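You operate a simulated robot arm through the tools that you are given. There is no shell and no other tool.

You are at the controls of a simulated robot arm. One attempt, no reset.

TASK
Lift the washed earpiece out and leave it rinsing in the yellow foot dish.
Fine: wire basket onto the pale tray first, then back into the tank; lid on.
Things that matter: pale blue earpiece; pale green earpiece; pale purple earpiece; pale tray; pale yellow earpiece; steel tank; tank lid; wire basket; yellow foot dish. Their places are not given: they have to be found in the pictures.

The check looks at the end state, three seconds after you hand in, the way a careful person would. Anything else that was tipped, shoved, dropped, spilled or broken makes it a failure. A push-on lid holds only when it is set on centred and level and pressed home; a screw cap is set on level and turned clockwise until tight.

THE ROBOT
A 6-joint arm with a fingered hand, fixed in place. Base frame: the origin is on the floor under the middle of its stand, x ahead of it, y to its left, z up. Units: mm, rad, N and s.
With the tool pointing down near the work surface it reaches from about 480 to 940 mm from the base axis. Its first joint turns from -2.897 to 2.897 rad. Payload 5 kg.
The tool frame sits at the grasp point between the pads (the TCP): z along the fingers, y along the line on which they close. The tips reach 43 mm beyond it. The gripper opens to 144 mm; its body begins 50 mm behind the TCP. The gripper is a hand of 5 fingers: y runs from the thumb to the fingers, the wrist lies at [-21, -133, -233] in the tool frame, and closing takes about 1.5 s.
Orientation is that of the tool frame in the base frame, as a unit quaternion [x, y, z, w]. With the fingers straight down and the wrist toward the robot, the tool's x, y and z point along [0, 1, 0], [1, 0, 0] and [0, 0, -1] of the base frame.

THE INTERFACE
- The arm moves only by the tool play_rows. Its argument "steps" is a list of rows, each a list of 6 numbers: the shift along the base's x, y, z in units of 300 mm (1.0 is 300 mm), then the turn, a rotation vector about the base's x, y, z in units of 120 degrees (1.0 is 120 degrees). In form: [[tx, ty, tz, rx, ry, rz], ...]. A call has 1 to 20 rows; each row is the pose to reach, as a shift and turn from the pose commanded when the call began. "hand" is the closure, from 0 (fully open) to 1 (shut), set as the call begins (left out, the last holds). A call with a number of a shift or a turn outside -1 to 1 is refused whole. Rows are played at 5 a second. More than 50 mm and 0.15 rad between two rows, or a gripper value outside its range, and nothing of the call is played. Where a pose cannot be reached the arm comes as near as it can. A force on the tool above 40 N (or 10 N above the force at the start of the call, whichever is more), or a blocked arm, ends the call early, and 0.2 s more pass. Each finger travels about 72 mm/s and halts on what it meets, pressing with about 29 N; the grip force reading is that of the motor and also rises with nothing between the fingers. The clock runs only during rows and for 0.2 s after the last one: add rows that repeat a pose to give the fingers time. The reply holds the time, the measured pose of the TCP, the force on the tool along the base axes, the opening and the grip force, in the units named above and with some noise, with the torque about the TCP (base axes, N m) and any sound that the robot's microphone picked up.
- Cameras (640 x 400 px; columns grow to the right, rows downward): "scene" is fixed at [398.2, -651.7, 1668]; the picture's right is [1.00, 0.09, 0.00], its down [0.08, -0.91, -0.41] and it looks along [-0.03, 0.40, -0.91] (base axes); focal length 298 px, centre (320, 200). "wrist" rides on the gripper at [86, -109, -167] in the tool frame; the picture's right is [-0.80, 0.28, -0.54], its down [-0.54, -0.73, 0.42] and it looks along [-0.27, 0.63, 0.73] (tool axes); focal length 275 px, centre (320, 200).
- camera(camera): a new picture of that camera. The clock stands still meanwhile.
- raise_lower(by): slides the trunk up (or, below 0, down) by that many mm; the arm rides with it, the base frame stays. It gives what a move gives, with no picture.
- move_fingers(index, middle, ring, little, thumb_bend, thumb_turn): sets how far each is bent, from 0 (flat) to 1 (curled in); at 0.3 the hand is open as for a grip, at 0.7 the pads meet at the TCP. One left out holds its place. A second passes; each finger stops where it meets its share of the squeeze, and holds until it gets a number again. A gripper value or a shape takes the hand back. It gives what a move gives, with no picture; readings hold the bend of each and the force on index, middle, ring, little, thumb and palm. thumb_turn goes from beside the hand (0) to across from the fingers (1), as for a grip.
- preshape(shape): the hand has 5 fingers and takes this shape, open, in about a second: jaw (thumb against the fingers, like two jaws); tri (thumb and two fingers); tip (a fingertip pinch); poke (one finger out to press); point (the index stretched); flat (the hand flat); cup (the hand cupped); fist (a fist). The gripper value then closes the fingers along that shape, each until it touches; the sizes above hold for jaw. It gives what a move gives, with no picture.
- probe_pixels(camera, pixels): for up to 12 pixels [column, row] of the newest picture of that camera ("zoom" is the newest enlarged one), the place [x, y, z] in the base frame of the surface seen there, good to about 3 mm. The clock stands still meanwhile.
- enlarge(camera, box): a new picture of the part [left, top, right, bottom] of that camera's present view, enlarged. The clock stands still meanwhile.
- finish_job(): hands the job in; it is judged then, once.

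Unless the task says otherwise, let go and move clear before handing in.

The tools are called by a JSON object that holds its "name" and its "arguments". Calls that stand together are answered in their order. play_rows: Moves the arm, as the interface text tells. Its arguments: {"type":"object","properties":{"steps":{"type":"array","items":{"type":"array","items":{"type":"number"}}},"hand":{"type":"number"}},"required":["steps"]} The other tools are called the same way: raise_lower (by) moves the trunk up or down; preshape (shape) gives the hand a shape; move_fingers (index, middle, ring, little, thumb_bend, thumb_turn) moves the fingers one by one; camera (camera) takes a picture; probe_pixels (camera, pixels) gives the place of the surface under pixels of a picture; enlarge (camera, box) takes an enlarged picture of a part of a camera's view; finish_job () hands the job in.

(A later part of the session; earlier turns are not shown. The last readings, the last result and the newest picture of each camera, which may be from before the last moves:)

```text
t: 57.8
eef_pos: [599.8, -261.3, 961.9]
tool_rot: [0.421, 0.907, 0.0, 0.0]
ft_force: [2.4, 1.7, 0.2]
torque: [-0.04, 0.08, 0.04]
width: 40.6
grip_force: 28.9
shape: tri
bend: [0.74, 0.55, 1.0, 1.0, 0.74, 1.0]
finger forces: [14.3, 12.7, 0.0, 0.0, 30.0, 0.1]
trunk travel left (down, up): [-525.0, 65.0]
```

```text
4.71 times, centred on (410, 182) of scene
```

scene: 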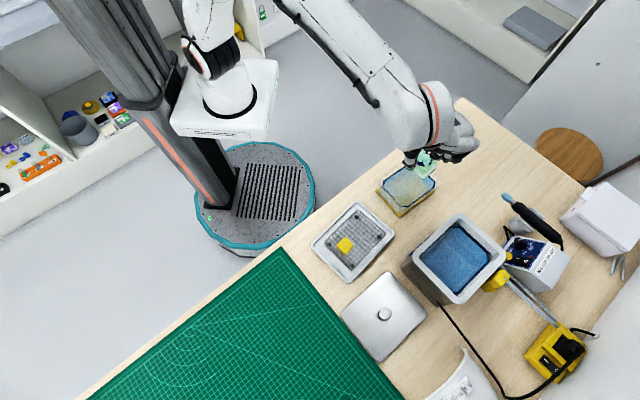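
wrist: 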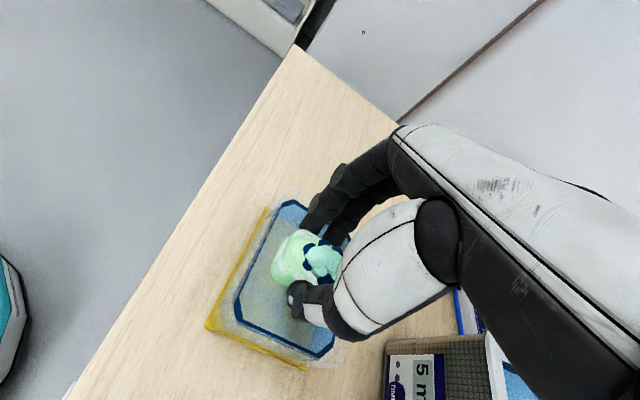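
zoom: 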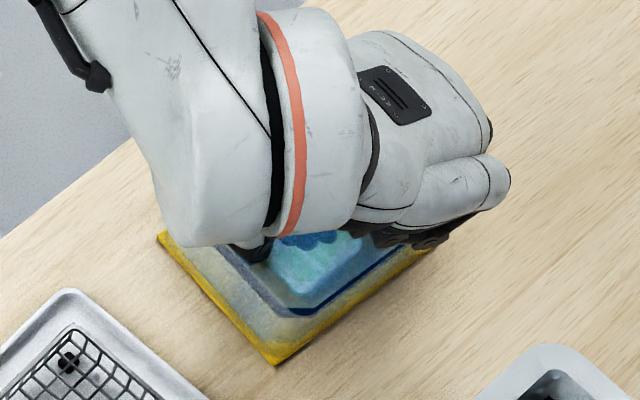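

Now the thumb's back brushes the near wall (+p push of about 3 N). I'll shift 2 mm toward +p and lower a touch more.

{"name": "play_rows", "arguments": {"steps": [[0.005, 0.0043, 0.0, 0, 0, 0], [0.005, 0.0043, -0.005, 0, 0, 0], [0.005, 0.0043, -0.008, 0, 0, 0], [0.005, 0.0043, -0.008, 0, 0, 0]]}}

```text
t: 58.8
eef_pos: [600.5, -261.5, 958.5]
tool_rot: [0.421, 0.907, 0.0, 0.001]
ft_force: [-1.6, -3.3, 8.2]
torque: [0.1, -0.26, -0.13]
width: 39.9
grip_force: 29.2
shape: tri
bend: [0.74, 0.56, 1.0, 1.0, 0.74, 1.0]
finger forces: [13.7, 25.6, 0.0, 0.1, 35.0, 0.1]
trunk travel left (down, up): [-525.0, 65.0]
```

The fingers are wedging against both dish walls (8 N up), so this is as deep as they go. The earpiece is submerged just above the floor. I'll back up 5 mm, open only slightly so the piece settles, then look.

{"name": "play_rows", "arguments": {"steps": [[0, 0, 0.008, 0, 0, 0], [0.002, 0.0017, 0.018, 0, 0, 0], [0.002, 0.0017, 0.018, 0, 0, 0]]}}

{"name": "play_rows", "arguments": {"steps": [[0, 0, 0, 0, 0, 0], [0, 0, 0, 0, 0, 0], [0, 0, 0, 0, 0, 0]], "hand": 0.7}}

{"name": "enlarge", "arguments": {"camera": "wrist", "box": [180, 160, 380, 340]}}

```text
t: 59.6
eef_pos: [601.6, -258.8, 963.1]
tool_rot: [0.421, 0.907, 0.0, 0.0]
ft_force: [0.5, 0.1, -1.0]
torque: [-0.03, 0.0, 0.01]
width: 39.9
grip_force: 28.9
shape: tri
bend: [0.74, 0.56, 1.0, 1.0, 0.74, 1.0]
finger forces: [13.6, 12.6, 0.0, 0.0, 26.4, 0.0]
trunk travel left (down, up): [-525.0, 65.0]
```

```text
t: 60.4
eef_pos: [601.5, -260.1, 963.8]
tool_rot: [0.421, 0.907, 0.0, 0.001]
ft_force: [-1.6, -0.9, -0.2]
torque: [0.03, 0.01, -0.02]
width: 42.5
grip_force: 0.0
shape: tri
bend: [0.74, 0.54, 0.99, 0.99, 0.74, 1.0]
finger forces: [0.1, 3.0, 0.0, 0.0, 1.2, 0.1]
trunk travel left (down, up): [-525.0, 65.0]
```

```text
2.22 times, centred on (280, 250) of wrist
```

zoom: 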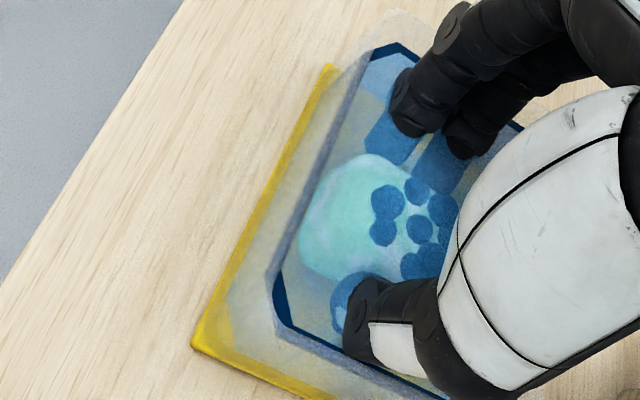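

The grip reads zero with a 42.5 mm gap and only light wall contact, so the earpiece is released. I'll rise slowly and check that it stays.

{"name": "play_rows", "arguments": {"steps": [[0, 0, 0.01, 0, 0, 0], [0, 0, 0.025, 0, 0, 0], [0, 0, 0.045, 0, 0, 0], [0, 0, 0.07, 0, 0, 0], [0, 0, 0.1, 0, 0, 0], [0, 0, 0.15, 0, 0, 0], [0, 0, 0.22, 0, 0, 0], [0, 0, 0.3, 0, 0, 0], [0, 0, 0.38, 0, 0, 0], [0, 0, 0.38, 0, 0, 0]]}}

{"name": "camera", "arguments": {"camera": "wrist"}}

{"name": "enlarge", "arguments": {"camera": "scene", "box": [370, 140, 450, 225]}}

```text
t: 62.6
eef_pos: [602.6, -260.7, 1078.8]
tool_rot: [0.421, 0.907, 0.0, 0.0]
ft_force: [-0.5, 0.3, 0.2]
torque: [-0.01, -0.03, 0.0]
width: 42.9
grip_force: 0.0
shape: tri
bend: [0.74, 0.54, 0.99, 0.99, 0.74, 1.0]
finger forces: [0.0, 0.1, 0.1, 0.0, 0.0, 0.0]
trunk travel left (down, up): [-525.0, 65.0]
```

```text
taken
```

wrist: 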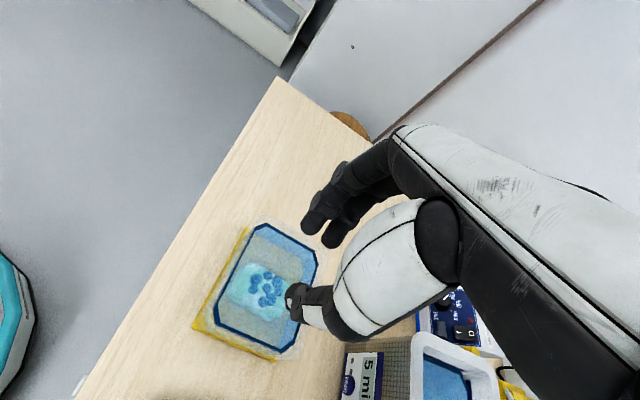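

```text
4.71 times, centred on (410, 182) of scene
```

zoom: 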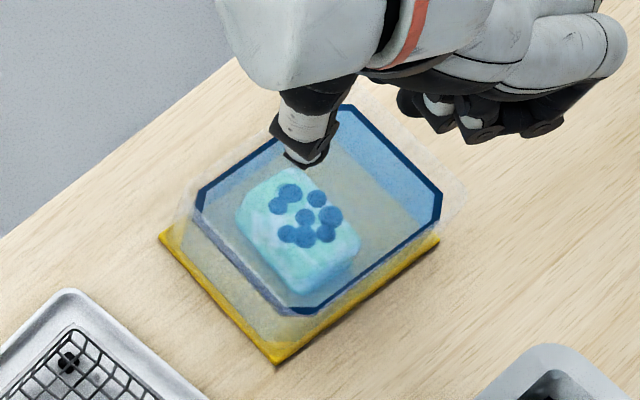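

The earpiece is lying in the dish under the liquid. Next I'll return to the basket in the index-thumb pinch, turned back by -81° over the yellow block.

{"name": "preshape", "arguments": {"shape": "tip"}}

{"name": "play_rows", "arguments": {"steps": [[-0.02, -0.024, 0.05, 0, 0, -0.027], [-0.055, -0.068, 0.1, 0, 0, -0.075], [-0.095, -0.117, 0.1, 0, 0, -0.125], [-0.135, -0.166, 0.1, 0, 0, -0.175], [-0.175, -0.215, 0.1, 0, 0, -0.225], [-0.215, -0.264, 0.1, 0, 0, -0.28], [-0.255, -0.313, 0.1, 0, 0, -0.335], [-0.295, -0.362, 0.1, 0, 0, -0.39], [-0.335, -0.411, 0.1, 0, 0, -0.445], [-0.375, -0.46, 0.1, 0, 0, -0.5], [-0.415, -0.51, 0.1, 0, 0, -0.555], [-0.46, -0.565, 0.1, 0, 0, -0.61], [-0.5, -0.615, 0.1, 0, 0, -0.65], [-0.532, -0.654, 0.1, 0, 0, -0.6775], [-0.532, -0.654, 0.1, 0, 0, -0.6775]], "hand": 0.7}}

{"name": "camera", "arguments": {"camera": "wrist"}}

{"name": "enlarge", "arguments": {"camera": "wrist", "box": [130, 180, 330, 360]}}

```text
t: 63.5
eef_pos: [602.4, -261.3, 1079.1]
tool_rot: [0.421, 0.907, 0.0, 0.001]
ft_force: [1.1, 0.3, 0.0]
torque: [-0.01, -0.01, -0.02]
width: 143.7
grip_force: 0.0
shape: tip
bend: [0.3, 0.98, 0.99, 0.99, 0.3, 0.98]
finger forces: [0.0, 0.0, 0.0, 0.0, 0.0, 0.1]
trunk travel left (down, up): [-525.0, 65.0]
```

```text
t: 66.7
eef_pos: [442.9, -459.1, 1111.7]
tool_rot: [0.91, 0.415, -0.001, 0.001]
ft_force: [0.1, -0.1, -0.1]
torque: [-0.01, -0.02, 0.02]
width: 43.9
grip_force: 0.1
shape: tip
bend: [0.73, 0.98, 0.99, 0.99, 0.74, 1.0]
finger forces: [0.0, 0.0, 0.0, 0.0, 0.1, 0.0]
trunk travel left (down, up): [-525.0, 65.0]
```

```text
taken
```

wrist: 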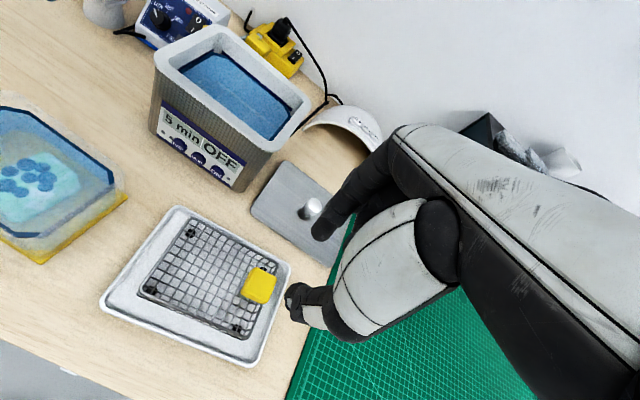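

```text
2.22 times, centred on (230, 270) of wrist
```

zoom: 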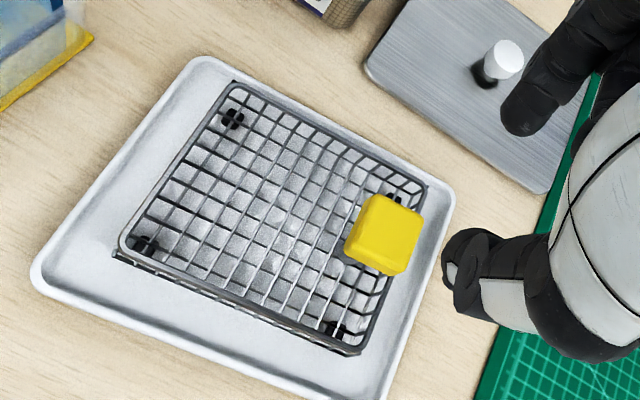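

The basket is empty and still seated on the tray. I'll probe the block again for the regrasp.

{"name": "probe_pixels", "arguments": {"camera": "zoom", "pixels": [[375, 200], [417, 218], [352, 243], [398, 262], [385, 230], [237, 88], [125, 240], [357, 350], [425, 188], [350, 255], [395, 270], [300, 240]]}}

```text
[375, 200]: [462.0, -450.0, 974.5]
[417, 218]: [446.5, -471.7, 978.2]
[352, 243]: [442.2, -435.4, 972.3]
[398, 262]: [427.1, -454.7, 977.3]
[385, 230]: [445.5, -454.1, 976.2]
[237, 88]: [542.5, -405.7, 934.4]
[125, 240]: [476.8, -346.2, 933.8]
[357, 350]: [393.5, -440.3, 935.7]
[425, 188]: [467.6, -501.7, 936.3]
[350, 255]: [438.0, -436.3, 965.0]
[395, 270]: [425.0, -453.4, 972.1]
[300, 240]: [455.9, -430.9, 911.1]
```

The block centre is (444.5,-453.0) with its top at z≈976. I'll make a small y correction and descend around it.

{"name": "play_rows", "arguments": {"steps": [[0, 0.006, -0.06, 0, 0, 0], [0, 0.012, -0.15, 0, 0, 0], [0, 0.012, -0.24, 0, 0, 0], [0, 0.012, -0.31, 0, 0, 0], [0, 0.012, -0.36, 0, 0, 0], [0, 0.012, -0.36, 0, 0, 0]]}}

{"name": "enlarge", "arguments": {"camera": "wrist", "box": [180, 160, 380, 340]}}

```text
t: 68.1
eef_pos: [444.9, -453.1, 1000.6]
tool_rot: [0.911, 0.413, -0.001, 0.0]
ft_force: [0.1, -0.1, 0.1]
torque: [0.05, 0.01, 0.01]
width: 43.8
grip_force: 0.1
shape: tip
bend: [0.73, 0.98, 0.99, 0.99, 0.74, 1.0]
finger forces: [0.0, 0.1, 0.0, 0.0, 0.0, 0.0]
trunk travel left (down, up): [-525.0, 65.0]
```

```text
2.22 times, centred on (280, 250) of wrist
```

zoom: 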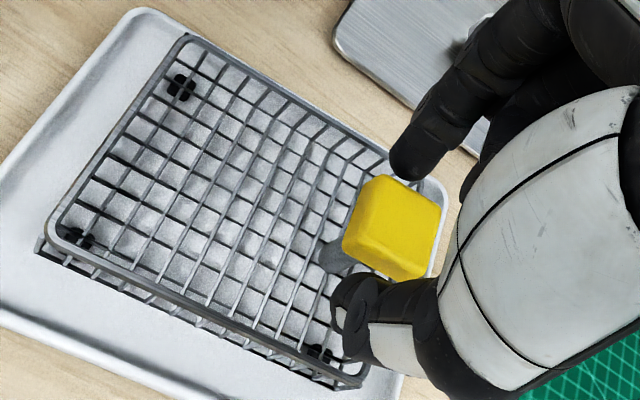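

The pinch straddles the block again, slightly toward +u. I'll shift 3 mm toward -u, go down 12 mm, then close.

{"name": "play_rows", "arguments": {"steps": [[-0.007, -0.008, 0, 0, 0, 0], [-0.007, -0.008, -0.02, 0, 0, 0], [-0.007, -0.008, -0.042, 0, 0, 0], [-0.007, -0.008, -0.042, 0, 0, 0]]}}

{"name": "play_rows", "arguments": {"steps": [[0, 0, 0, 0, 0, 0], [0, 0, 0, 0, 0, 0], [0, 0, 0, 0, 0, 0], [0, 0, 0, 0, 0, 0], [0, 0, 0, 0, 0, 0], [0, 0, 0, 0, 0, 0]], "hand": 1}}

{"name": "enlarge", "arguments": {"camera": "wrist", "box": [180, 160, 380, 340]}}

```text
t: 69.1
eef_pos: [440.1, -455.4, 988.2]
tool_rot: [0.91, 0.414, -0.001, 0.0]
ft_force: [0.4, 0.9, -0.4]
torque: [-0.02, 0.02, -0.04]
width: 43.9
grip_force: 0.1
shape: tip
bend: [0.73, 0.98, 0.99, 0.99, 0.74, 1.0]
finger forces: [0.0, 0.0, 0.0, 0.0, 0.0, 0.0]
trunk travel left (down, up): [-525.0, 65.0]
```

```text
t: 70.5
eef_pos: [440.6, -455.7, 988.6]
tool_rot: [0.911, 0.413, 0.0, 0.0]
ft_force: [0.0, -0.2, 0.6]
torque: [0.08, 0.03, 0.01]
width: 27.4
grip_force: 28.9
shape: tip
bend: [0.72, 1.0, 1.0, 1.0, 0.75, 1.0]
finger forces: [23.6, 0.1, 0.0, 0.0, 25.9, 0.1]
trunk travel left (down, up): [-525.0, 65.0]
```

```text
2.22 times, centred on (280, 250) of wrist
```

zoom: 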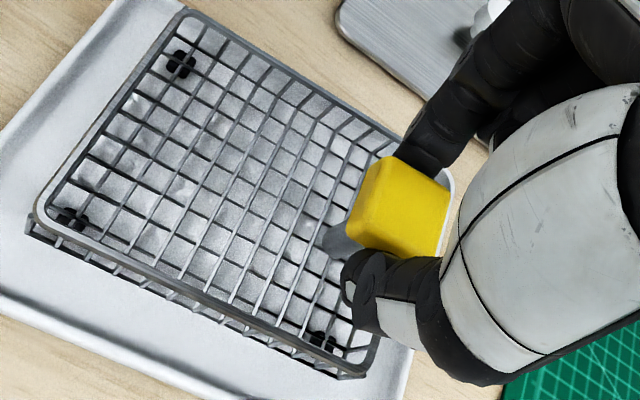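

The block is gripped (27 mm, 24 and 26 N). I'll lift the empty basket straight up clear of the tray and check it hangs level.

{"name": "play_rows", "arguments": {"steps": [[0, 0, 0.01, 0, 0, 0], [0, 0, 0.03, 0, 0, 0], [0, 0, 0.06, 0, 0, 0], [0, 0, 0.12, 0, 0, 0], [0, 0, 0.2, 0, 0, 0], [0, 0, 0.29, 0, 0, 0], [0, 0, 0.38, 0, 0, 0], [0, 0, 0.47, 0, 0, 0], [0, 0, 0.56, 0, 0, 0], [0, 0, 0.64, 0, 0, 0], [0, 0, 0.675, 0, 0, 0], [0, 0, 0.675, 0, 0, 0]]}}

{"name": "camera", "arguments": {"camera": "wrist"}}

{"name": "camera", "arguments": {"camera": "scene"}}

```text
t: 73.1
eef_pos: [440.5, -457.1, 1188.8]
tool_rot: [0.91, 0.414, 0.0, 0.0]
ft_force: [-1.1, 0.7, -1.6]
torque: [-0.01, 0.03, 0.0]
width: 27.5
grip_force: 29.1
shape: tip
bend: [0.73, 1.0, 1.0, 1.0, 0.74, 1.0]
finger forces: [21.6, 0.0, 0.0, 0.0, 26.1, 0.1]
trunk travel left (down, up): [-525.0, 65.0]
```

```text
taken
```

wrist: 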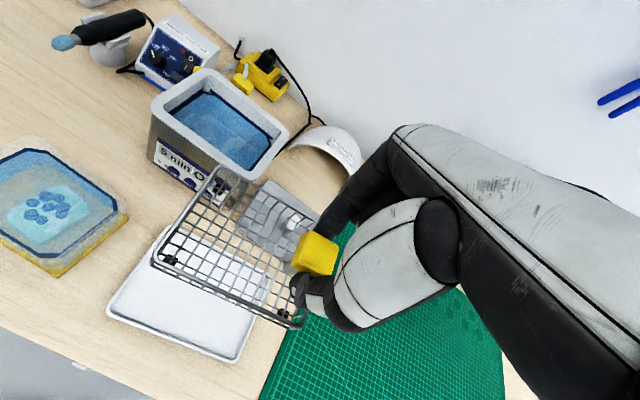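

```text
taken
```

scene: 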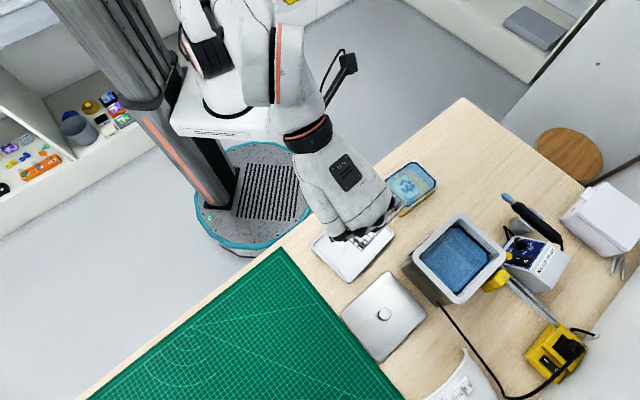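

The basket hangs close to level. I'll carry it back over the tank with the reverse move.

{"name": "play_rows", "arguments": {"steps": [[0.03, -0.007, 0.0, 0, 0, -0.001], [0.09, -0.02, 0.0, 0, 0, -0.004], [0.15, -0.033, 0.0, 0, 0, -0.007], [0.22, -0.049, 0.0, 0, 0, -0.01], [0.29, -0.064, 0.0, 0, 0, -0.013], [0.36, -0.08, 0.0, 0, 0, -0.017], [0.43, -0.095, 0.0, 0, 0, -0.02], [0.5, -0.111, 0.0, 0, 0, -0.023], [0.57, -0.126, 0.0, 0, 0, -0.027], [0.64, -0.142, 0.0, 0, 0, -0.03], [0.69, -0.153, 0.0, 0, 0, -0.033], [0.705, -0.157, 0.0, 0, 0, -0.033], [0.705, -0.157, 0.0, 0, 0, -0.033]]}}

{"name": "camera", "arguments": {"camera": "wrist"}}

{"name": "enlarge", "arguments": {"camera": "wrist", "box": [100, 160, 340, 370]}}

```text
t: 75.9
eef_pos: [653.8, -499.9, 1188.9]
tool_rot: [0.924, 0.383, -0.001, 0.0]
ft_force: [0.2, -0.2, -0.9]
torque: [-0.02, 0.03, 0.03]
width: 27.8
grip_force: 28.2
shape: tip
bend: [0.73, 1.0, 1.0, 1.0, 0.74, 1.0]
finger forces: [21.2, 0.1, 0.0, 0.1, 26.1, 0.0]
trunk travel left (down, up): [-525.0, 65.0]
```

```text
taken
```

wrist: 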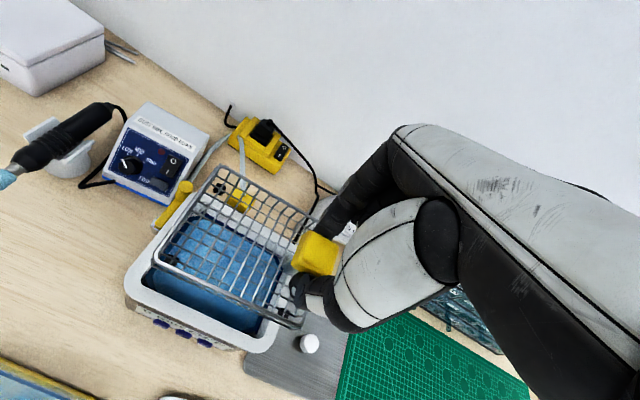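

```text
1.90 times, centred on (220, 265) of wrist
```

zoom: 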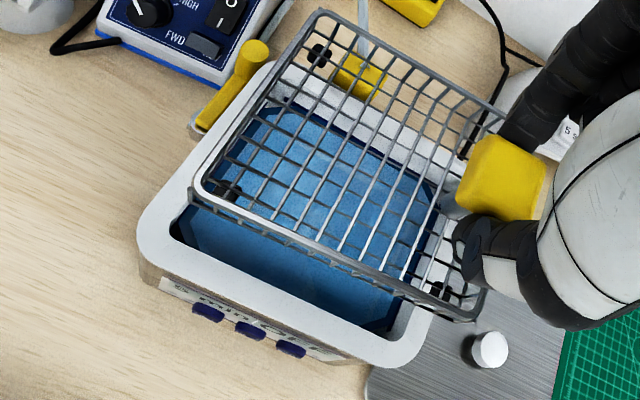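

The basket is above the tank but the pose reads about 4 mm high in y compared with the original lift. I'll probe the basket corners against the rim before inserting.

{"name": "probe_pixels", "arguments": {"camera": "zoom", "pixels": [[197, 186], [320, 12], [484, 305], [200, 190], [315, 18], [500, 118], [228, 190], [318, 55], [436, 292], [410, 280], [270, 220], [497, 185]]}}

{"name": "probe_pixels", "arguments": {"camera": "wrist", "pixels": [[130, 284], [180, 312], [230, 338], [140, 272], [260, 345], [275, 325], [160, 240], [200, 190], [180, 295], [260, 310], [317, 255], [150, 297]]}}

```text
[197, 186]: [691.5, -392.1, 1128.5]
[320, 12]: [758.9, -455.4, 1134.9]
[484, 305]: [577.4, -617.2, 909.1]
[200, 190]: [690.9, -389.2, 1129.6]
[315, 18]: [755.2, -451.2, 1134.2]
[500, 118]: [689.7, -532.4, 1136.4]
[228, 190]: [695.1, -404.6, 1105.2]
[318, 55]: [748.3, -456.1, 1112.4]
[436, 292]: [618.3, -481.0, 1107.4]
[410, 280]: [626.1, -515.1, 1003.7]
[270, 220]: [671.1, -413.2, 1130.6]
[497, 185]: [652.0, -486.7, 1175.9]
```

```text
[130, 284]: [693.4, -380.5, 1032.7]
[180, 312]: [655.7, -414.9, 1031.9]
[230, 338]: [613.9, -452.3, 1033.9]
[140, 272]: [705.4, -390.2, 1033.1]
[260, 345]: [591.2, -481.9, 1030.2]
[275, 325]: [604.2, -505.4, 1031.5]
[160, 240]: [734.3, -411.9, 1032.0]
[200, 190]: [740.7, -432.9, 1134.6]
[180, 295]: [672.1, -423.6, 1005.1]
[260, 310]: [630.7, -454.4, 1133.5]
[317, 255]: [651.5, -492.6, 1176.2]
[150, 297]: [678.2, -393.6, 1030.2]
```

Basket corners now (691,-391) and (757,-454) are within about 1–2 mm of where they were at the original lift. I'll shift y by -3 mm and lower to just above the rim for a final check.

{"name": "play_rows", "arguments": {"steps": [[0, -0.005, 0, 0, 0, 0], [0, -0.01, -0.05, 0, 0, 0], [0, -0.01, -0.1, 0, 0, 0], [0, -0.01, -0.15, 0, 0, 0], [0, -0.01, -0.18, 0, 0, 0], [0, -0.01, -0.18, 0, 0, 0]]}}

{"name": "camera", "arguments": {"camera": "wrist"}}

{"name": "enlarge", "arguments": {"camera": "wrist", "box": [100, 160, 340, 370]}}

```text
t: 77.3
eef_pos: [652.1, -505.4, 1136.4]
tool_rot: [0.924, 0.382, 0.0, 0.0]
ft_force: [0.4, 0.4, -2.2]
torque: [-0.01, 0.01, 0.01]
width: 27.6
grip_force: 28.9
shape: tip
bend: [0.73, 1.0, 1.0, 1.0, 0.74, 1.0]
finger forces: [21.2, 0.0, 0.1, 0.0, 25.9, 0.0]
trunk travel left (down, up): [-525.0, 65.0]
```

```text
taken
```

wrist: 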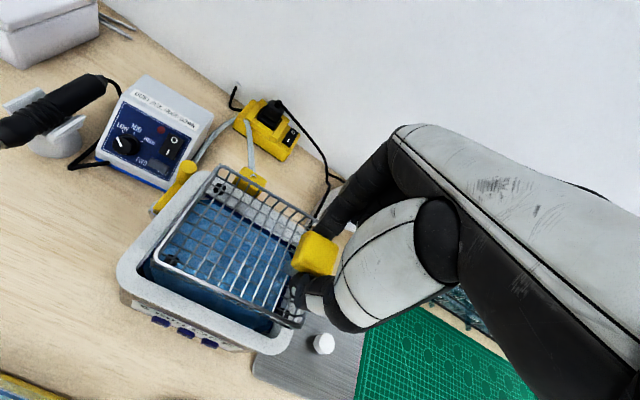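

```text
1.90 times, centred on (220, 265) of wrist
```

zoom: 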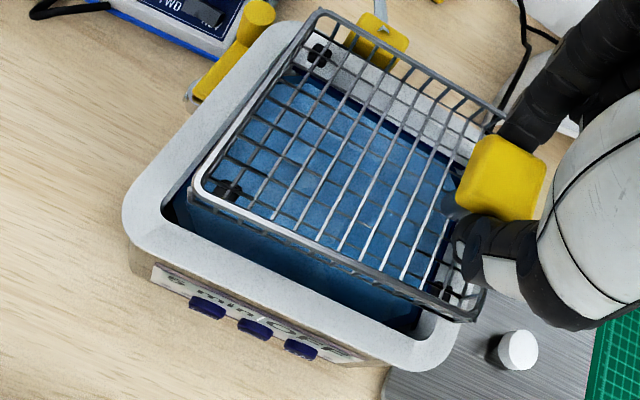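

The pose is (652,-505), matching the original lift column. I'll lower the basket floor into the tank mouth slowly and watch the force.

{"name": "play_rows", "arguments": {"steps": [[0.003, 0.002, -0.03, 0, 0, 0], [0.003, 0.002, -0.06, 0, 0, 0], [0.003, 0.002, -0.085, 0, 0, 0], [0.003, 0.002, -0.11, 0, 0, 0], [0.003, 0.002, -0.11, 0, 0, 0]]}}

{"name": "enlarge", "arguments": {"camera": "wrist", "box": [100, 160, 340, 370]}}

```text
t: 78.5
eef_pos: [652.1, -504.9, 1104.8]
tool_rot: [0.924, 0.382, 0.0, -0.001]
ft_force: [0.7, 0.4, -0.4]
torque: [-0.05, 0.0, -0.01]
width: 27.8
grip_force: 28.8
shape: tip
bend: [0.73, 1.0, 1.0, 1.0, 0.74, 1.0]
finger forces: [21.0, 0.1, 0.0, 0.0, 26.0, 0.0]
trunk travel left (down, up): [-525.0, 65.0]
```

```text
1.90 times, centred on (220, 265) of wrist
```

zoom: 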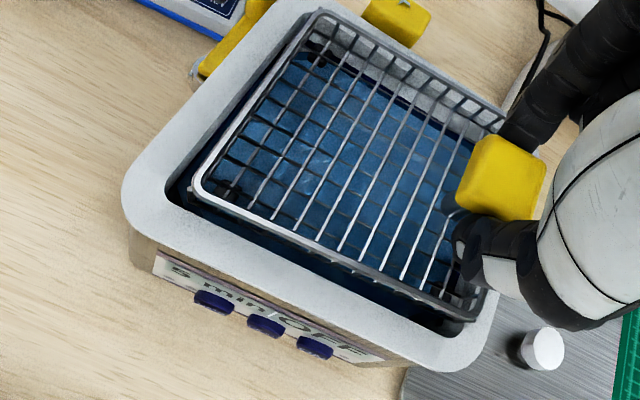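

The basket floor is inside the mouth with no contact force. I'll keep lowering slowly to about 1060.

{"name": "play_rows", "arguments": {"steps": [[0, 0, -0.025, 0, 0, 0], [0, 0, -0.05, 0, 0, 0], [0, 0, -0.075, 0, 0, 0], [0, 0, -0.1, 0, 0, 0], [0, 0, -0.125, 0, 0, 0], [0, 0, -0.15, 0, 0, 0], [0, 0, -0.15, 0, 0, 0]]}}

{"name": "enlarge", "arguments": {"camera": "wrist", "box": [130, 140, 370, 350]}}

```text
t: 80.1
eef_pos: [652.0, -504.0, 1058.9]
tool_rot: [0.924, 0.382, -0.001, 0.0]
ft_force: [-1.0, -0.7, -1.5]
torque: [-0.02, 0.01, 0.03]
width: 27.3
grip_force: 29.6
shape: tip
bend: [0.73, 1.0, 1.0, 1.0, 0.74, 1.0]
finger forces: [21.2, 0.1, 0.1, 0.0, 26.0, 0.0]
trunk travel left (down, up): [-525.0, 65.0]
```

```text
1.90 times, centred on (250, 245) of wrist
```

zoom: 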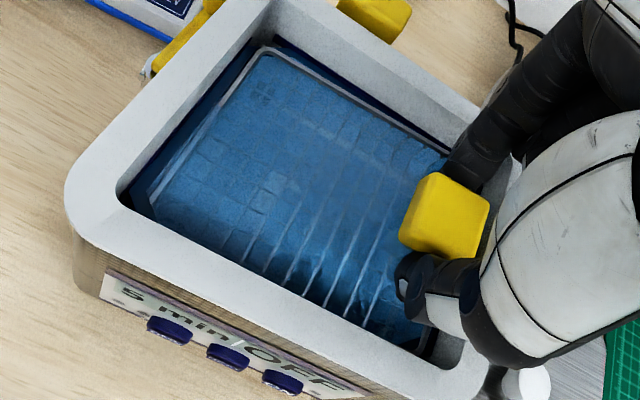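

The basket is submerged and clear of the walls. I'll lower the last 20 mm in small steps until it seats.

{"name": "play_rows", "arguments": {"steps": [[0, 0, -0.02, 0, 0, 0], [0, 0, -0.04, 0, 0, 0], [0, 0, -0.055, 0, 0, 0], [0, 0, -0.055, 0, 0, 0]]}}

{"name": "play_rows", "arguments": {"steps": [[0, 0, -0.005, 0, 0, 0], [0, 0, -0.008, 0, 0, 0], [0, 0, -0.008, 0, 0, 0]]}}

```text
t: 81.1
eef_pos: [652.2, -503.3, 1041.5]
tool_rot: [0.924, 0.383, 0.0, 0.0]
ft_force: [-0.1, 0.7, 0.5]
torque: [0.02, 0.01, 0.03]
width: 27.5
grip_force: 29.3
shape: tip
bend: [0.73, 1.0, 1.0, 1.0, 0.74, 1.0]
finger forces: [21.2, 0.0, 0.0, 0.0, 26.0, 0.0]
trunk travel left (down, up): [-525.0, 65.0]
```

```text
t: 81.9
eef_pos: [651.6, -503.9, 1038.9]
tool_rot: [0.924, 0.383, 0.0, 0.001]
ft_force: [0.9, -1.5, 1.2]
torque: [0.03, 0.04, -0.03]
width: 27.8
grip_force: 29.4
shape: tip
bend: [0.73, 1.0, 1.0, 1.0, 0.75, 1.0]
finger forces: [22.3, 0.0, 0.0, 0.1, 25.8, 0.0]
trunk travel left (down, up): [-525.0, 65.0]
```

{"name": "play_rows", "arguments": {"steps": [[0, 0, -0.003, 0, 0, 0], [0, 0, -0.006, 0, 0, 0], [0, 0, -0.006, 0, 0, 0]]}}

{"name": "enlarge", "arguments": {"camera": "wrist", "box": [130, 140, 370, 350]}}

```text
t: 82.7
eef_pos: [652.3, -503.8, 1038.2]
tool_rot: [0.924, 0.382, 0.0, 0.0]
ft_force: [1.4, -1.1, 4.5]
torque: [0.09, 0.06, -0.03]
width: 28.1
grip_force: 28.9
shape: tip
bend: [0.73, 1.0, 1.0, 1.0, 0.75, 1.0]
finger forces: [24.3, 0.1, 0.0, 0.0, 25.8, 0.0]
trunk travel left (down, up): [-525.0, 65.0]
```

```text
1.90 times, centred on (250, 245) of wrist
```

zoom: 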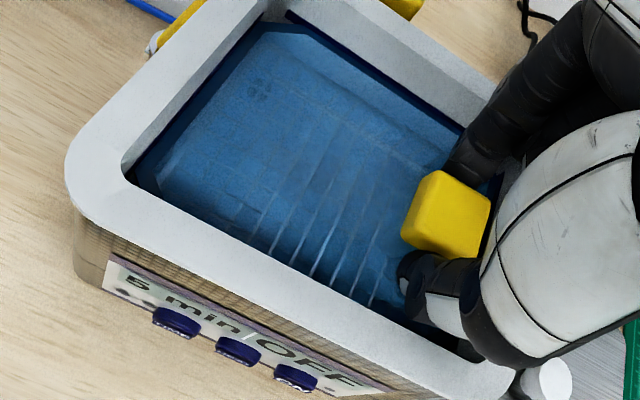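

It is seated (4.5 N). I'll open the pinch just enough to clear the block (about 36 mm), then rise straight out.

{"name": "play_rows", "arguments": {"steps": [[0, 0, 0.005, 0, 0, 0], [0, 0, 0.005, 0, 0, 0], [0, 0, 0.005, 0, 0, 0], [0, 0, 0.02, 0, 0, 0], [0, 0, 0.05, 0, 0, 0], [0, 0, 0.1, 0, 0, 0], [0, 0, 0.2, 0, 0, 0], [0, 0, 0.33, 0, 0, 0], [0, 0, 0.46, 0, 0, 0], [0, 0, 0.5, 0, 0, 0], [0, 0, 0.5, 0, 0, 0]], "hand": 0.75}}

{"name": "camera", "arguments": {"camera": "wrist"}}

{"name": "enlarge", "arguments": {"camera": "wrist", "box": [100, 170, 340, 370]}}

```text
t: 85.1
eef_pos: [652.2, -503.8, 1188.5]
tool_rot: [0.924, 0.383, -0.001, 0.0]
ft_force: [0.7, -0.3, 0.1]
torque: [0.01, -0.01, -0.01]
width: 36.4
grip_force: 0.0
shape: tip
bend: [0.73, 0.98, 0.99, 0.99, 0.74, 1.0]
finger forces: [0.1, 0.1, 0.0, 0.0, 0.1, 0.1]
trunk travel left (down, up): [-525.0, 65.0]
```

```text
taken
```

wrist: 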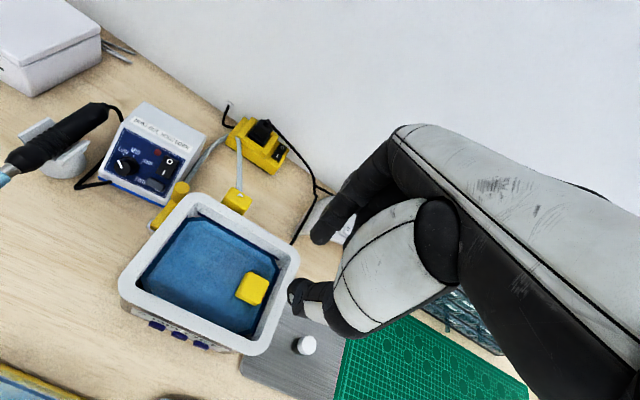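

```text
2.00 times, centred on (220, 270) of wrist
```

zoom: 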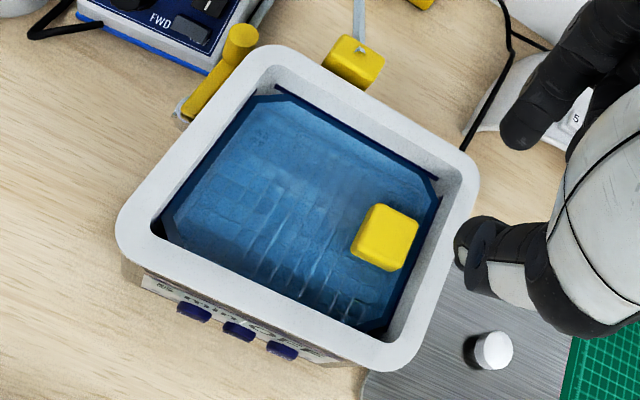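

The basket is seated in the tank and the block is where it started. Next is the lid, so I'll measure the tank rim precisely from here.

{"name": "enlarge", "arguments": {"camera": "wrist", "box": [112, 185, 304, 360]}}

{"name": "probe_pixels", "arguments": {"camera": "zoom", "pixels": [[385, 235], [150, 232], [345, 366], [520, 215], [420, 95], [200, 150], [240, 310], [480, 270], [395, 100], [215, 130], [300, 345], [505, 240]]}}

```text
2.29 times, centred on (208, 272) of wrist
```

zoom: 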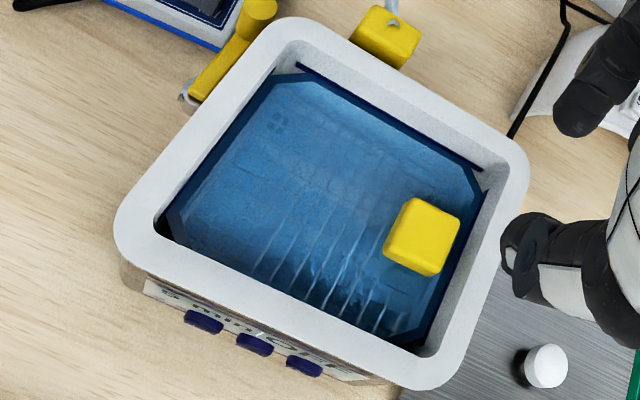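

```text
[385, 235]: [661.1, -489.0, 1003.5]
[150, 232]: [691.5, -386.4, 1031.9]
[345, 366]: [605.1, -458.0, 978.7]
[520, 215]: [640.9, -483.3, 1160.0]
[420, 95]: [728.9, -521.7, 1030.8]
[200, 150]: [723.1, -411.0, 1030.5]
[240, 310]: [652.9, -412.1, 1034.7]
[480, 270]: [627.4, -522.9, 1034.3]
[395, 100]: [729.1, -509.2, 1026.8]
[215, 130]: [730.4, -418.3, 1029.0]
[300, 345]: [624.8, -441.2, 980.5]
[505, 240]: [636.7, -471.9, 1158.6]
```

{"name": "probe_pixels", "arguments": {"camera": "zoom", "pixels": [[202.2, 125.1], [199.9, 123.2], [197.5, 121.3], [195.2, 119.4], [192.9, 117.4], [190.6, 115.5], [416.1, 89], [417.6, 86.4], [419, 83.7], [420.5, 81.1], [422, 78.5], [423.4, 75.9]]}}

{"name": "probe_pixels", "arguments": {"camera": "zoom", "pixels": [[475.7, 276.7], [478.5, 278], [481.2, 279.2], [483.9, 280.4], [486.6, 281.6], [489.4, 282.9], [270.5, 309.8], [269.2, 312.5], [267.9, 315.2], [266.6, 317.9], [265.2, 320.6], [263.9, 323.3]]}}

```text
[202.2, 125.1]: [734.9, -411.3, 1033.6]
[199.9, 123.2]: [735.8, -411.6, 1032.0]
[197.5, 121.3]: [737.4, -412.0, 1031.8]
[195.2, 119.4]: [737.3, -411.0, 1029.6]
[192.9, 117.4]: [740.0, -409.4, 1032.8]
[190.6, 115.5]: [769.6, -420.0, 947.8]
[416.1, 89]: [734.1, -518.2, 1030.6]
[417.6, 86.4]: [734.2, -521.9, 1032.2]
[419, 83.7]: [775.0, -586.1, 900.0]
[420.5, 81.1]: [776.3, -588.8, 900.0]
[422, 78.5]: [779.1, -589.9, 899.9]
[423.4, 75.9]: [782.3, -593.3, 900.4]
```

```text
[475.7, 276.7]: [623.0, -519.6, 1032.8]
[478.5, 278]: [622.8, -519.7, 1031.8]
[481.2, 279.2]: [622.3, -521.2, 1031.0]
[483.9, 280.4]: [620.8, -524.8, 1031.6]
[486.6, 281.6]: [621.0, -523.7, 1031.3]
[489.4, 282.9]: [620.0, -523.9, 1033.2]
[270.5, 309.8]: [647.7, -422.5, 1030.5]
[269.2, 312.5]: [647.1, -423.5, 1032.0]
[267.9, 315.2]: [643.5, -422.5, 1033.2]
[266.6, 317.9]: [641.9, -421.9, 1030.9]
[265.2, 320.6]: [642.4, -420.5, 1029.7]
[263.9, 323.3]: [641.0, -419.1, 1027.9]
```

{"name": "probe_pixels", "arguments": {"camera": "zoom", "pixels": [[492, 284], [495, 285.3], [498, 286.6], [501, 288], [262.5, 326], [261, 329], [259.5, 332], [258, 335], [450, 345], [455, 347.5], [460, 350], [465, 352.5]]}}

{"name": "probe_pixels", "arguments": {"camera": "zoom", "pixels": [[140, 180], [137, 178], [134, 176], [350, 48], [351.5, 45], [353, 42], [190, 285], [188, 288], [186, 291], [380, 372], [378, 375], [376, 378]]}}

```text
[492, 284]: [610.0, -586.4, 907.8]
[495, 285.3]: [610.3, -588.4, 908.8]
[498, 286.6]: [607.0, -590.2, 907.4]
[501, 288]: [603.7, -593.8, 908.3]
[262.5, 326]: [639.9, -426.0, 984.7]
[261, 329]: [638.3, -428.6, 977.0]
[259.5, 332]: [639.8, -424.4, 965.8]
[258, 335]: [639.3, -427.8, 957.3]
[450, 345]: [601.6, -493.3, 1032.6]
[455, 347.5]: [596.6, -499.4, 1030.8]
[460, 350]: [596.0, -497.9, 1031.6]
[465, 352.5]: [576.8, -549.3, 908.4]
```

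```text
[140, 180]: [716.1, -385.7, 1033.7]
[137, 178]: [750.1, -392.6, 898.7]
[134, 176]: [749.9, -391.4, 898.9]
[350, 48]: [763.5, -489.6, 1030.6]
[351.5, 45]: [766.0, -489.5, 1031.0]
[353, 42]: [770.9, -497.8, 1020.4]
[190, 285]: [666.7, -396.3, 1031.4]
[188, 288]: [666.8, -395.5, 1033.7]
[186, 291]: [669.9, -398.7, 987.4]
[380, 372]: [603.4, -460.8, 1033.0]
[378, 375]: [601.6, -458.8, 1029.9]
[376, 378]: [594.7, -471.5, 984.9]
```

The tank rim's outer outline is about 166×138 mm, centred at (686.2,-472.3) with its long axis at about 45°. I'll move over to view and measure the lid and its knob.

{"name": "play_rows", "arguments": {"steps": [[-0.06, -0.05, 0, 0, 0, 0], [-0.15, -0.123, 0, 0, 0, 0], [-0.24, -0.197, 0, 0, 0, 0], [-0.33, -0.27, -0.05, 0, 0, 0], [-0.41, -0.335, -0.12, 0, 0, 0], [-0.473, -0.387, -0.2, 0, 0, 0], [-0.473, -0.387, -0.25, 0, 0, 0], [-0.473, -0.387, -0.25, 0, 0, 0]]}}

{"name": "camera", "arguments": {"camera": "wrist"}}

{"name": "camera", "arguments": {"camera": "scene"}}

```text
t: 86.9
eef_pos: [511.2, -621.0, 1112.7]
tool_rot: [0.924, 0.382, -0.001, -0.001]
ft_force: [-0.5, 0.1, 0.7]
torque: [0.02, -0.01, 0.01]
width: 36.1
grip_force: 0.1
shape: tip
bend: [0.73, 0.98, 0.99, 0.99, 0.74, 1.0]
finger forces: [0.0, 0.0, 0.1, 0.0, 0.0, 0.0]
trunk travel left (down, up): [-525.0, 65.0]
```

```text
taken
```

wrist: 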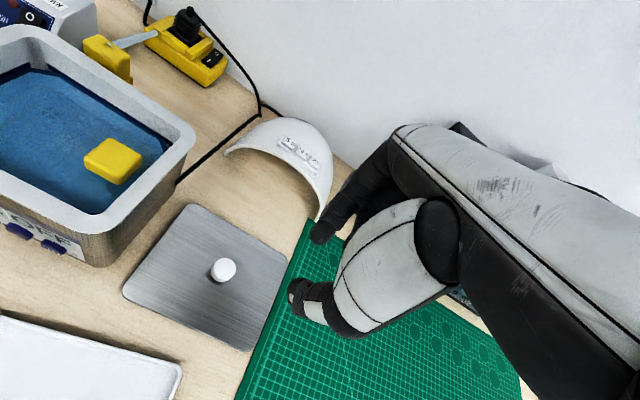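

```text
taken
```

scene: 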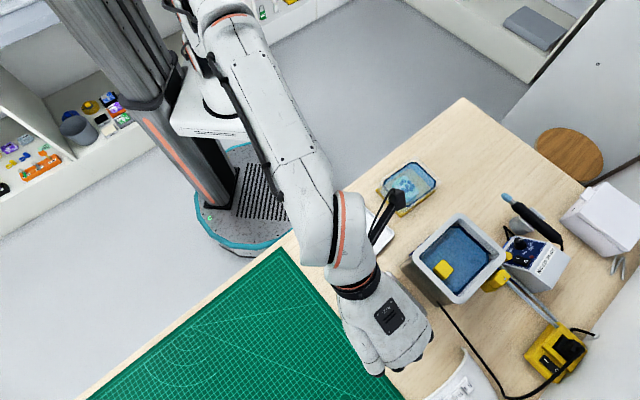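

Now the whole lid is visible in the wrist view with its knob at (223,269). I'll enlarge it and probe edges, knob and underside.

{"name": "enlarge", "arguments": {"camera": "wrist", "box": [115, 195, 295, 360]}}

{"name": "probe_pixels", "arguments": {"camera": "zoom", "pixels": [[385, 170], [375, 180], [395, 175], [385, 190], [30, 240], [275, 25], [615, 200], [470, 375], [150, 130], [450, 115], [250, 300], [545, 290]]}}

```text
2.42 times, centred on (205, 278) of wrist
```

zoom: 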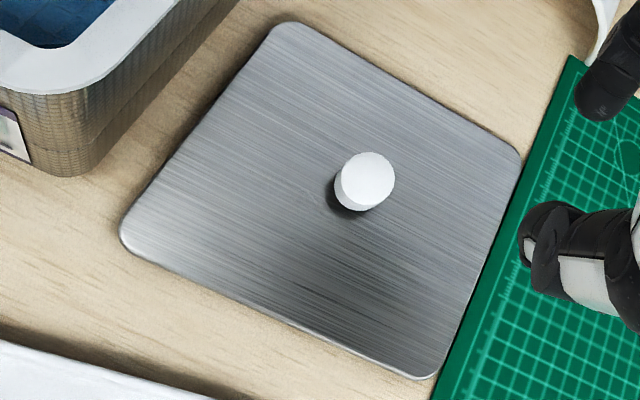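

```text
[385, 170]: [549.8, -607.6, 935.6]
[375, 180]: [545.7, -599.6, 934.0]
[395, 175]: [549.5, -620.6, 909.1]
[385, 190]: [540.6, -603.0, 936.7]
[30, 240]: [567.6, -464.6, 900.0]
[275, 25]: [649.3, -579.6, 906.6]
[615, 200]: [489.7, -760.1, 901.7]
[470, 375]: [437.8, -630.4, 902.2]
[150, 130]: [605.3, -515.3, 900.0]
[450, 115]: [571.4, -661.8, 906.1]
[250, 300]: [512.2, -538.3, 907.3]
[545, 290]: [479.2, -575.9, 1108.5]
```

{"name": "probe_pixels", "arguments": {"camera": "zoom", "pixels": [[203.2, 124.5], [201.6, 123.2], [200, 122], [198.4, 120.8], [196.8, 119.5], [195.3, 118.3], [405, 86.5], [406, 84.7], [407, 83], [408, 81.3], [409, 79.5], [410, 77.8]]}}

{"name": "probe_pixels", "arguments": {"camera": "zoom", "pixels": [[474.3, 271.4], [476.2, 272.2], [478, 273], [479.8, 273.8], [481.7, 274.6], [483.5, 275.4], [271.7, 310.4], [270.8, 312.2], [270, 314], [269.2, 315.8], [268.3, 317.6], [267.5, 319.5]]}}

{"name": "enlarge", "arguments": {"camera": "wrist", "box": [200, 245, 250, 295]}}

```text
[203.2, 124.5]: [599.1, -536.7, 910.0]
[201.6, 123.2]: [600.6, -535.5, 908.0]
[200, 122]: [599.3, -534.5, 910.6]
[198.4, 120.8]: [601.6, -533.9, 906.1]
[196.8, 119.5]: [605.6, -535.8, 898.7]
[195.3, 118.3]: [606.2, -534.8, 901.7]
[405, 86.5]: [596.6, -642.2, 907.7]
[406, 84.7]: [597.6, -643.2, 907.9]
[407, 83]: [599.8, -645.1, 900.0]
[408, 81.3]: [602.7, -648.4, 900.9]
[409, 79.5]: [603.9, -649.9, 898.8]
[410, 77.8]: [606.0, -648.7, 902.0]
```

```text
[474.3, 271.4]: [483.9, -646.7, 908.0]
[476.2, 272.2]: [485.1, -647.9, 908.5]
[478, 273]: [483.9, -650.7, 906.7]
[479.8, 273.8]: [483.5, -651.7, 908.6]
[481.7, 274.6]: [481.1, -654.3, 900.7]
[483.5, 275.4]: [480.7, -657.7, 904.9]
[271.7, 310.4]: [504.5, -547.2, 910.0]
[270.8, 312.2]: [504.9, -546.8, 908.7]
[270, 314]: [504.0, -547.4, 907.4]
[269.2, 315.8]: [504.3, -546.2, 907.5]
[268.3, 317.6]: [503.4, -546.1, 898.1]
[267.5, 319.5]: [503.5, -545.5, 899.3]
```

```text
8.00 times, centred on (225, 270) of wrist
```

zoom: 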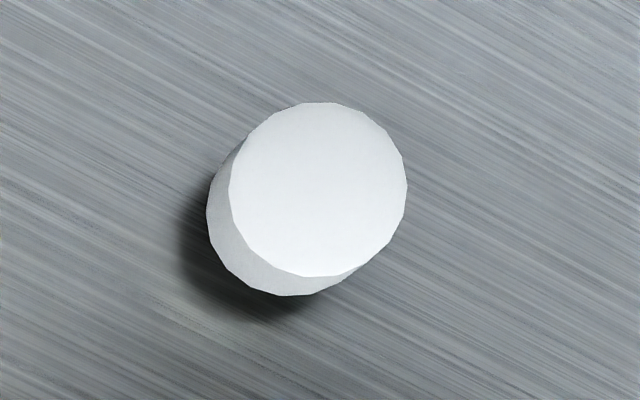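

{"name": "probe_pixels", "arguments": {"camera": "zoom", "pixels": [[318, 190], [240, 190], [398, 190], [318, 110], [318, 268], [280, 150], [360, 240], [260, 240], [375, 135]]}}

{"name": "enlarge", "arguments": {"camera": "wrist", "box": [115, 195, 295, 360]}}

{"name": "probe_pixels", "arguments": {"camera": "zoom", "pixels": [[331, 43], [332, 41], [333, 39], [334, 37], [335, 35], [336, 33], [488, 133], [489, 131], [490, 129], [491, 127], [492, 125], [493, 123]]}}

{"name": "probe_pixels", "arguments": {"camera": "zoom", "pixels": [[171, 262], [170, 264], [169, 266], [168, 268], [167, 270], [166, 272], [371, 356], [370, 358], [369, 360], [368, 362], [367, 364], [366, 366]]}}

```text
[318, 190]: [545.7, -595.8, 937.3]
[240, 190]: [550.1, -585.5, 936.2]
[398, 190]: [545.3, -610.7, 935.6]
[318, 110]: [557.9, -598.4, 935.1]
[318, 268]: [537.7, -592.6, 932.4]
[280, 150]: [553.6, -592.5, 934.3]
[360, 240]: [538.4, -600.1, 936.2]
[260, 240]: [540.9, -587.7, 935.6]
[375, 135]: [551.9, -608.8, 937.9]
```

```text
2.42 times, centred on (205, 278) of wrist
```

zoom: 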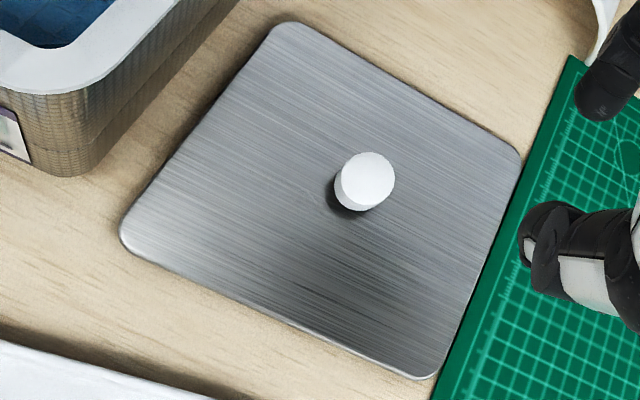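

```text
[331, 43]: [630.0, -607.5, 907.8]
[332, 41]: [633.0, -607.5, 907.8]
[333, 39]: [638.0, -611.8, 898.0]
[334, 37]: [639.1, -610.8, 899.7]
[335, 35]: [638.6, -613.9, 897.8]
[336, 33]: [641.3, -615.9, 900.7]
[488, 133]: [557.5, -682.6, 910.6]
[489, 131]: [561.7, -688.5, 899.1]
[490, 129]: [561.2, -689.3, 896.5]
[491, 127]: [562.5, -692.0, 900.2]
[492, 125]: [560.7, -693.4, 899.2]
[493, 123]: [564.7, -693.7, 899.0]
```

```text
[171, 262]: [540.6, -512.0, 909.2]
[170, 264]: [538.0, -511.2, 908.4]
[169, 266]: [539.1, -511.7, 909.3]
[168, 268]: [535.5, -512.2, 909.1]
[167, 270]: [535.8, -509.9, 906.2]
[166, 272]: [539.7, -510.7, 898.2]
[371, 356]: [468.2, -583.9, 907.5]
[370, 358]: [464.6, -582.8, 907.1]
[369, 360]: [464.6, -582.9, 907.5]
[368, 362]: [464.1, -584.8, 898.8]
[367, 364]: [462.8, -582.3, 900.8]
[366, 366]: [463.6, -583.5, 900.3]
```

The lid is 166×137 mm at about 45.3° and centred on its 26 mm knob at (547,-597), top z≈937, with its plate at 908. I'll go to tri with a 44 mm gap and hover just above the knob.

{"name": "preshape", "arguments": {"shape": "tri"}}

{"name": "play_rows", "arguments": {"steps": [[0.03, 0.02, 0, 0, 0, 0], [0.07, 0.05, 0, 0, 0, 0], [0.1, 0.07, 0, 0, 0, 0], [0.124, 0.085, -0.05, 0, 0, 0], [0.124, 0.085, -0.15, 0, 0, 0], [0.124, 0.085, -0.25, 0, 0, 0], [0.124, 0.085, -0.35, 0, 0, 0], [0.124, 0.085, -0.4, 0, 0, 0], [0.124, 0.085, -0.4, 0, 0, 0]], "hand": 0.7}}

{"name": "camera", "arguments": {"camera": "wrist"}}

{"name": "enlarge", "arguments": {"camera": "wrist", "box": [200, 170, 400, 350]}}

```text
t: 87.8
eef_pos: [511.1, -621.5, 1112.1]
tool_rot: [0.924, 0.382, 0.0, 0.0]
ft_force: [-0.8, -0.8, 2.1]
torque: [0.0, -0.03, -0.03]
width: 143.3
grip_force: 0.1
shape: tri
bend: [0.3, 0.3, 0.99, 0.99, 0.3, 0.98]
finger forces: [0.1, 0.0, 0.0, 0.0, 0.0, 0.1]
trunk travel left (down, up): [-525.0, 65.0]
```

```text
t: 89.8
eef_pos: [551.4, -595.8, 993.4]
tool_rot: [0.924, 0.383, 0.0, 0.0]
ft_force: [0.8, -0.7, 0.0]
torque: [0.02, 0.02, 0.0]
width: 43.6
grip_force: 0.0
shape: tri
bend: [0.74, 0.54, 0.99, 0.99, 0.74, 1.0]
finger forces: [0.0, 0.1, 0.0, 0.1, 0.0, 0.0]
trunk travel left (down, up): [-525.0, 65.0]
```

```text
taken
```

wrist: 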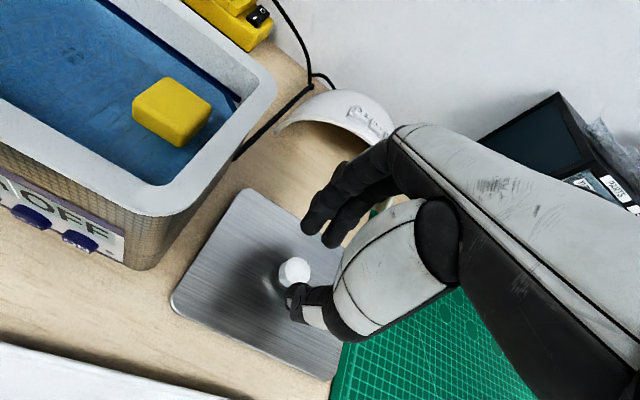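

```text
2.22 times, centred on (300, 260) of wrist
```

zoom: 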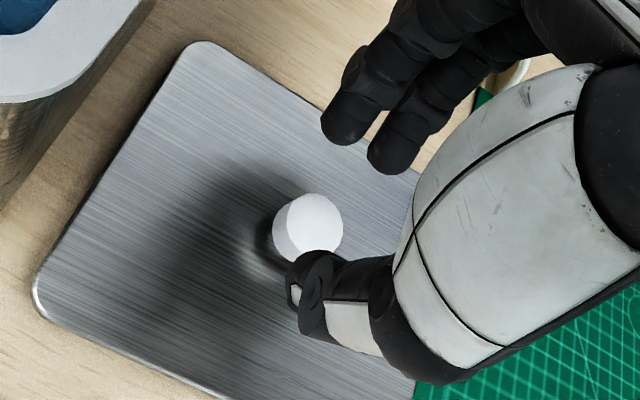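

The knob is coming into line with the pinch. I'll descend 25 mm and look again.

{"name": "play_rows", "arguments": {"steps": [[0, 0, -0.04, 0, 0, 0], [0, 0, -0.08, 0, 0, 0], [0, 0, -0.08, 0, 0, 0]]}}

{"name": "enlarge", "arguments": {"camera": "wrist", "box": [200, 170, 400, 350]}}

```text
t: 90.6
eef_pos: [548.3, -597.6, 968.4]
tool_rot: [0.924, 0.382, 0.0, 0.001]
ft_force: [0.0, -0.7, 0.4]
torque: [0.04, 0.0, -0.02]
width: 43.4
grip_force: 0.0
shape: tri
bend: [0.74, 0.54, 0.99, 0.99, 0.74, 1.0]
finger forces: [0.0, 0.1, 0.1, 0.1, 0.0, 0.0]
trunk travel left (down, up): [-525.0, 65.0]
```

```text
2.22 times, centred on (300, 260) of wrist
```

zoom: 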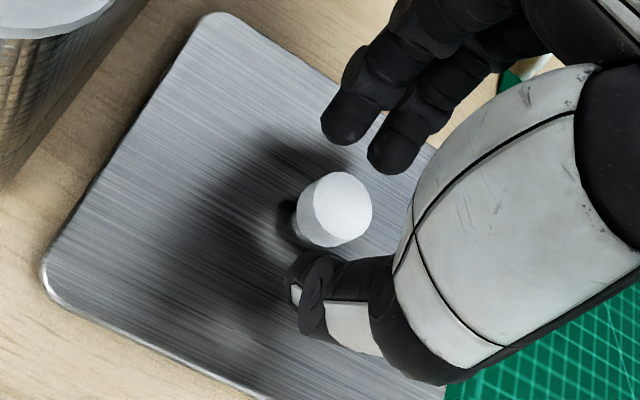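

The knob is centred between the thumb and the two fingers. I'll go down 14 mm more and close on it.

{"name": "play_rows", "arguments": {"steps": [[0, 0, -0.025, 0, 0, 0], [0, 0, -0.048, 0, 0, 0], [0, 0, -0.048, 0, 0, 0]]}}

{"name": "play_rows", "arguments": {"steps": [[0, 0, 0, 0, 0, 0], [0, 0, 0, 0, 0, 0], [0, 0, 0, 0, 0, 0], [0, 0, 0, 0, 0, 0], [0, 0, 0, 0, 0, 0], [0, 0, 0, 0, 0, 0]], "hand": 1}}

{"name": "enlarge", "arguments": {"camera": "wrist", "box": [200, 170, 400, 350]}}

```text
t: 91.4
eef_pos: [548.4, -594.9, 953.6]
tool_rot: [0.924, 0.382, -0.001, 0.001]
ft_force: [-0.5, -0.1, 0.5]
torque: [0.01, 0.0, -0.01]
width: 43.7
grip_force: 0.1
shape: tri
bend: [0.74, 0.54, 0.99, 0.99, 0.74, 1.0]
finger forces: [0.0, 0.0, 0.1, 0.0, 0.1, 0.1]
trunk travel left (down, up): [-525.0, 65.0]
```

```text
t: 92.8
eef_pos: [548.7, -595.8, 952.6]
tool_rot: [0.924, 0.383, 0.0, 0.0]
ft_force: [0.6, -0.5, 0.1]
torque: [0.04, -0.05, -0.01]
width: 17.7
grip_force: 29.1
shape: tri
bend: [0.72, 0.63, 1.0, 1.0, 0.74, 1.0]
finger forces: [10.8, 12.7, 0.0, 0.0, 25.6, 0.1]
trunk travel left (down, up): [-525.0, 65.0]
```

```text
2.22 times, centred on (300, 260) of wrist
```

zoom: 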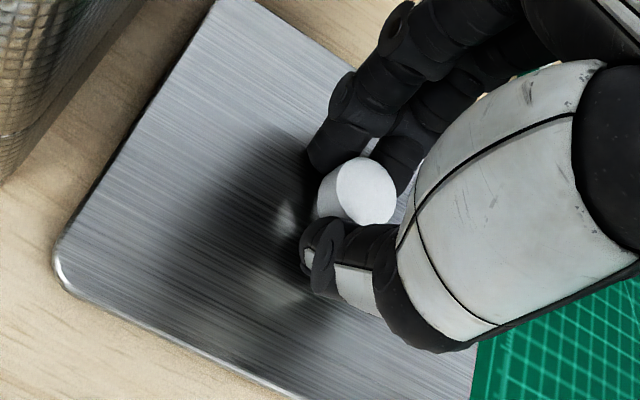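

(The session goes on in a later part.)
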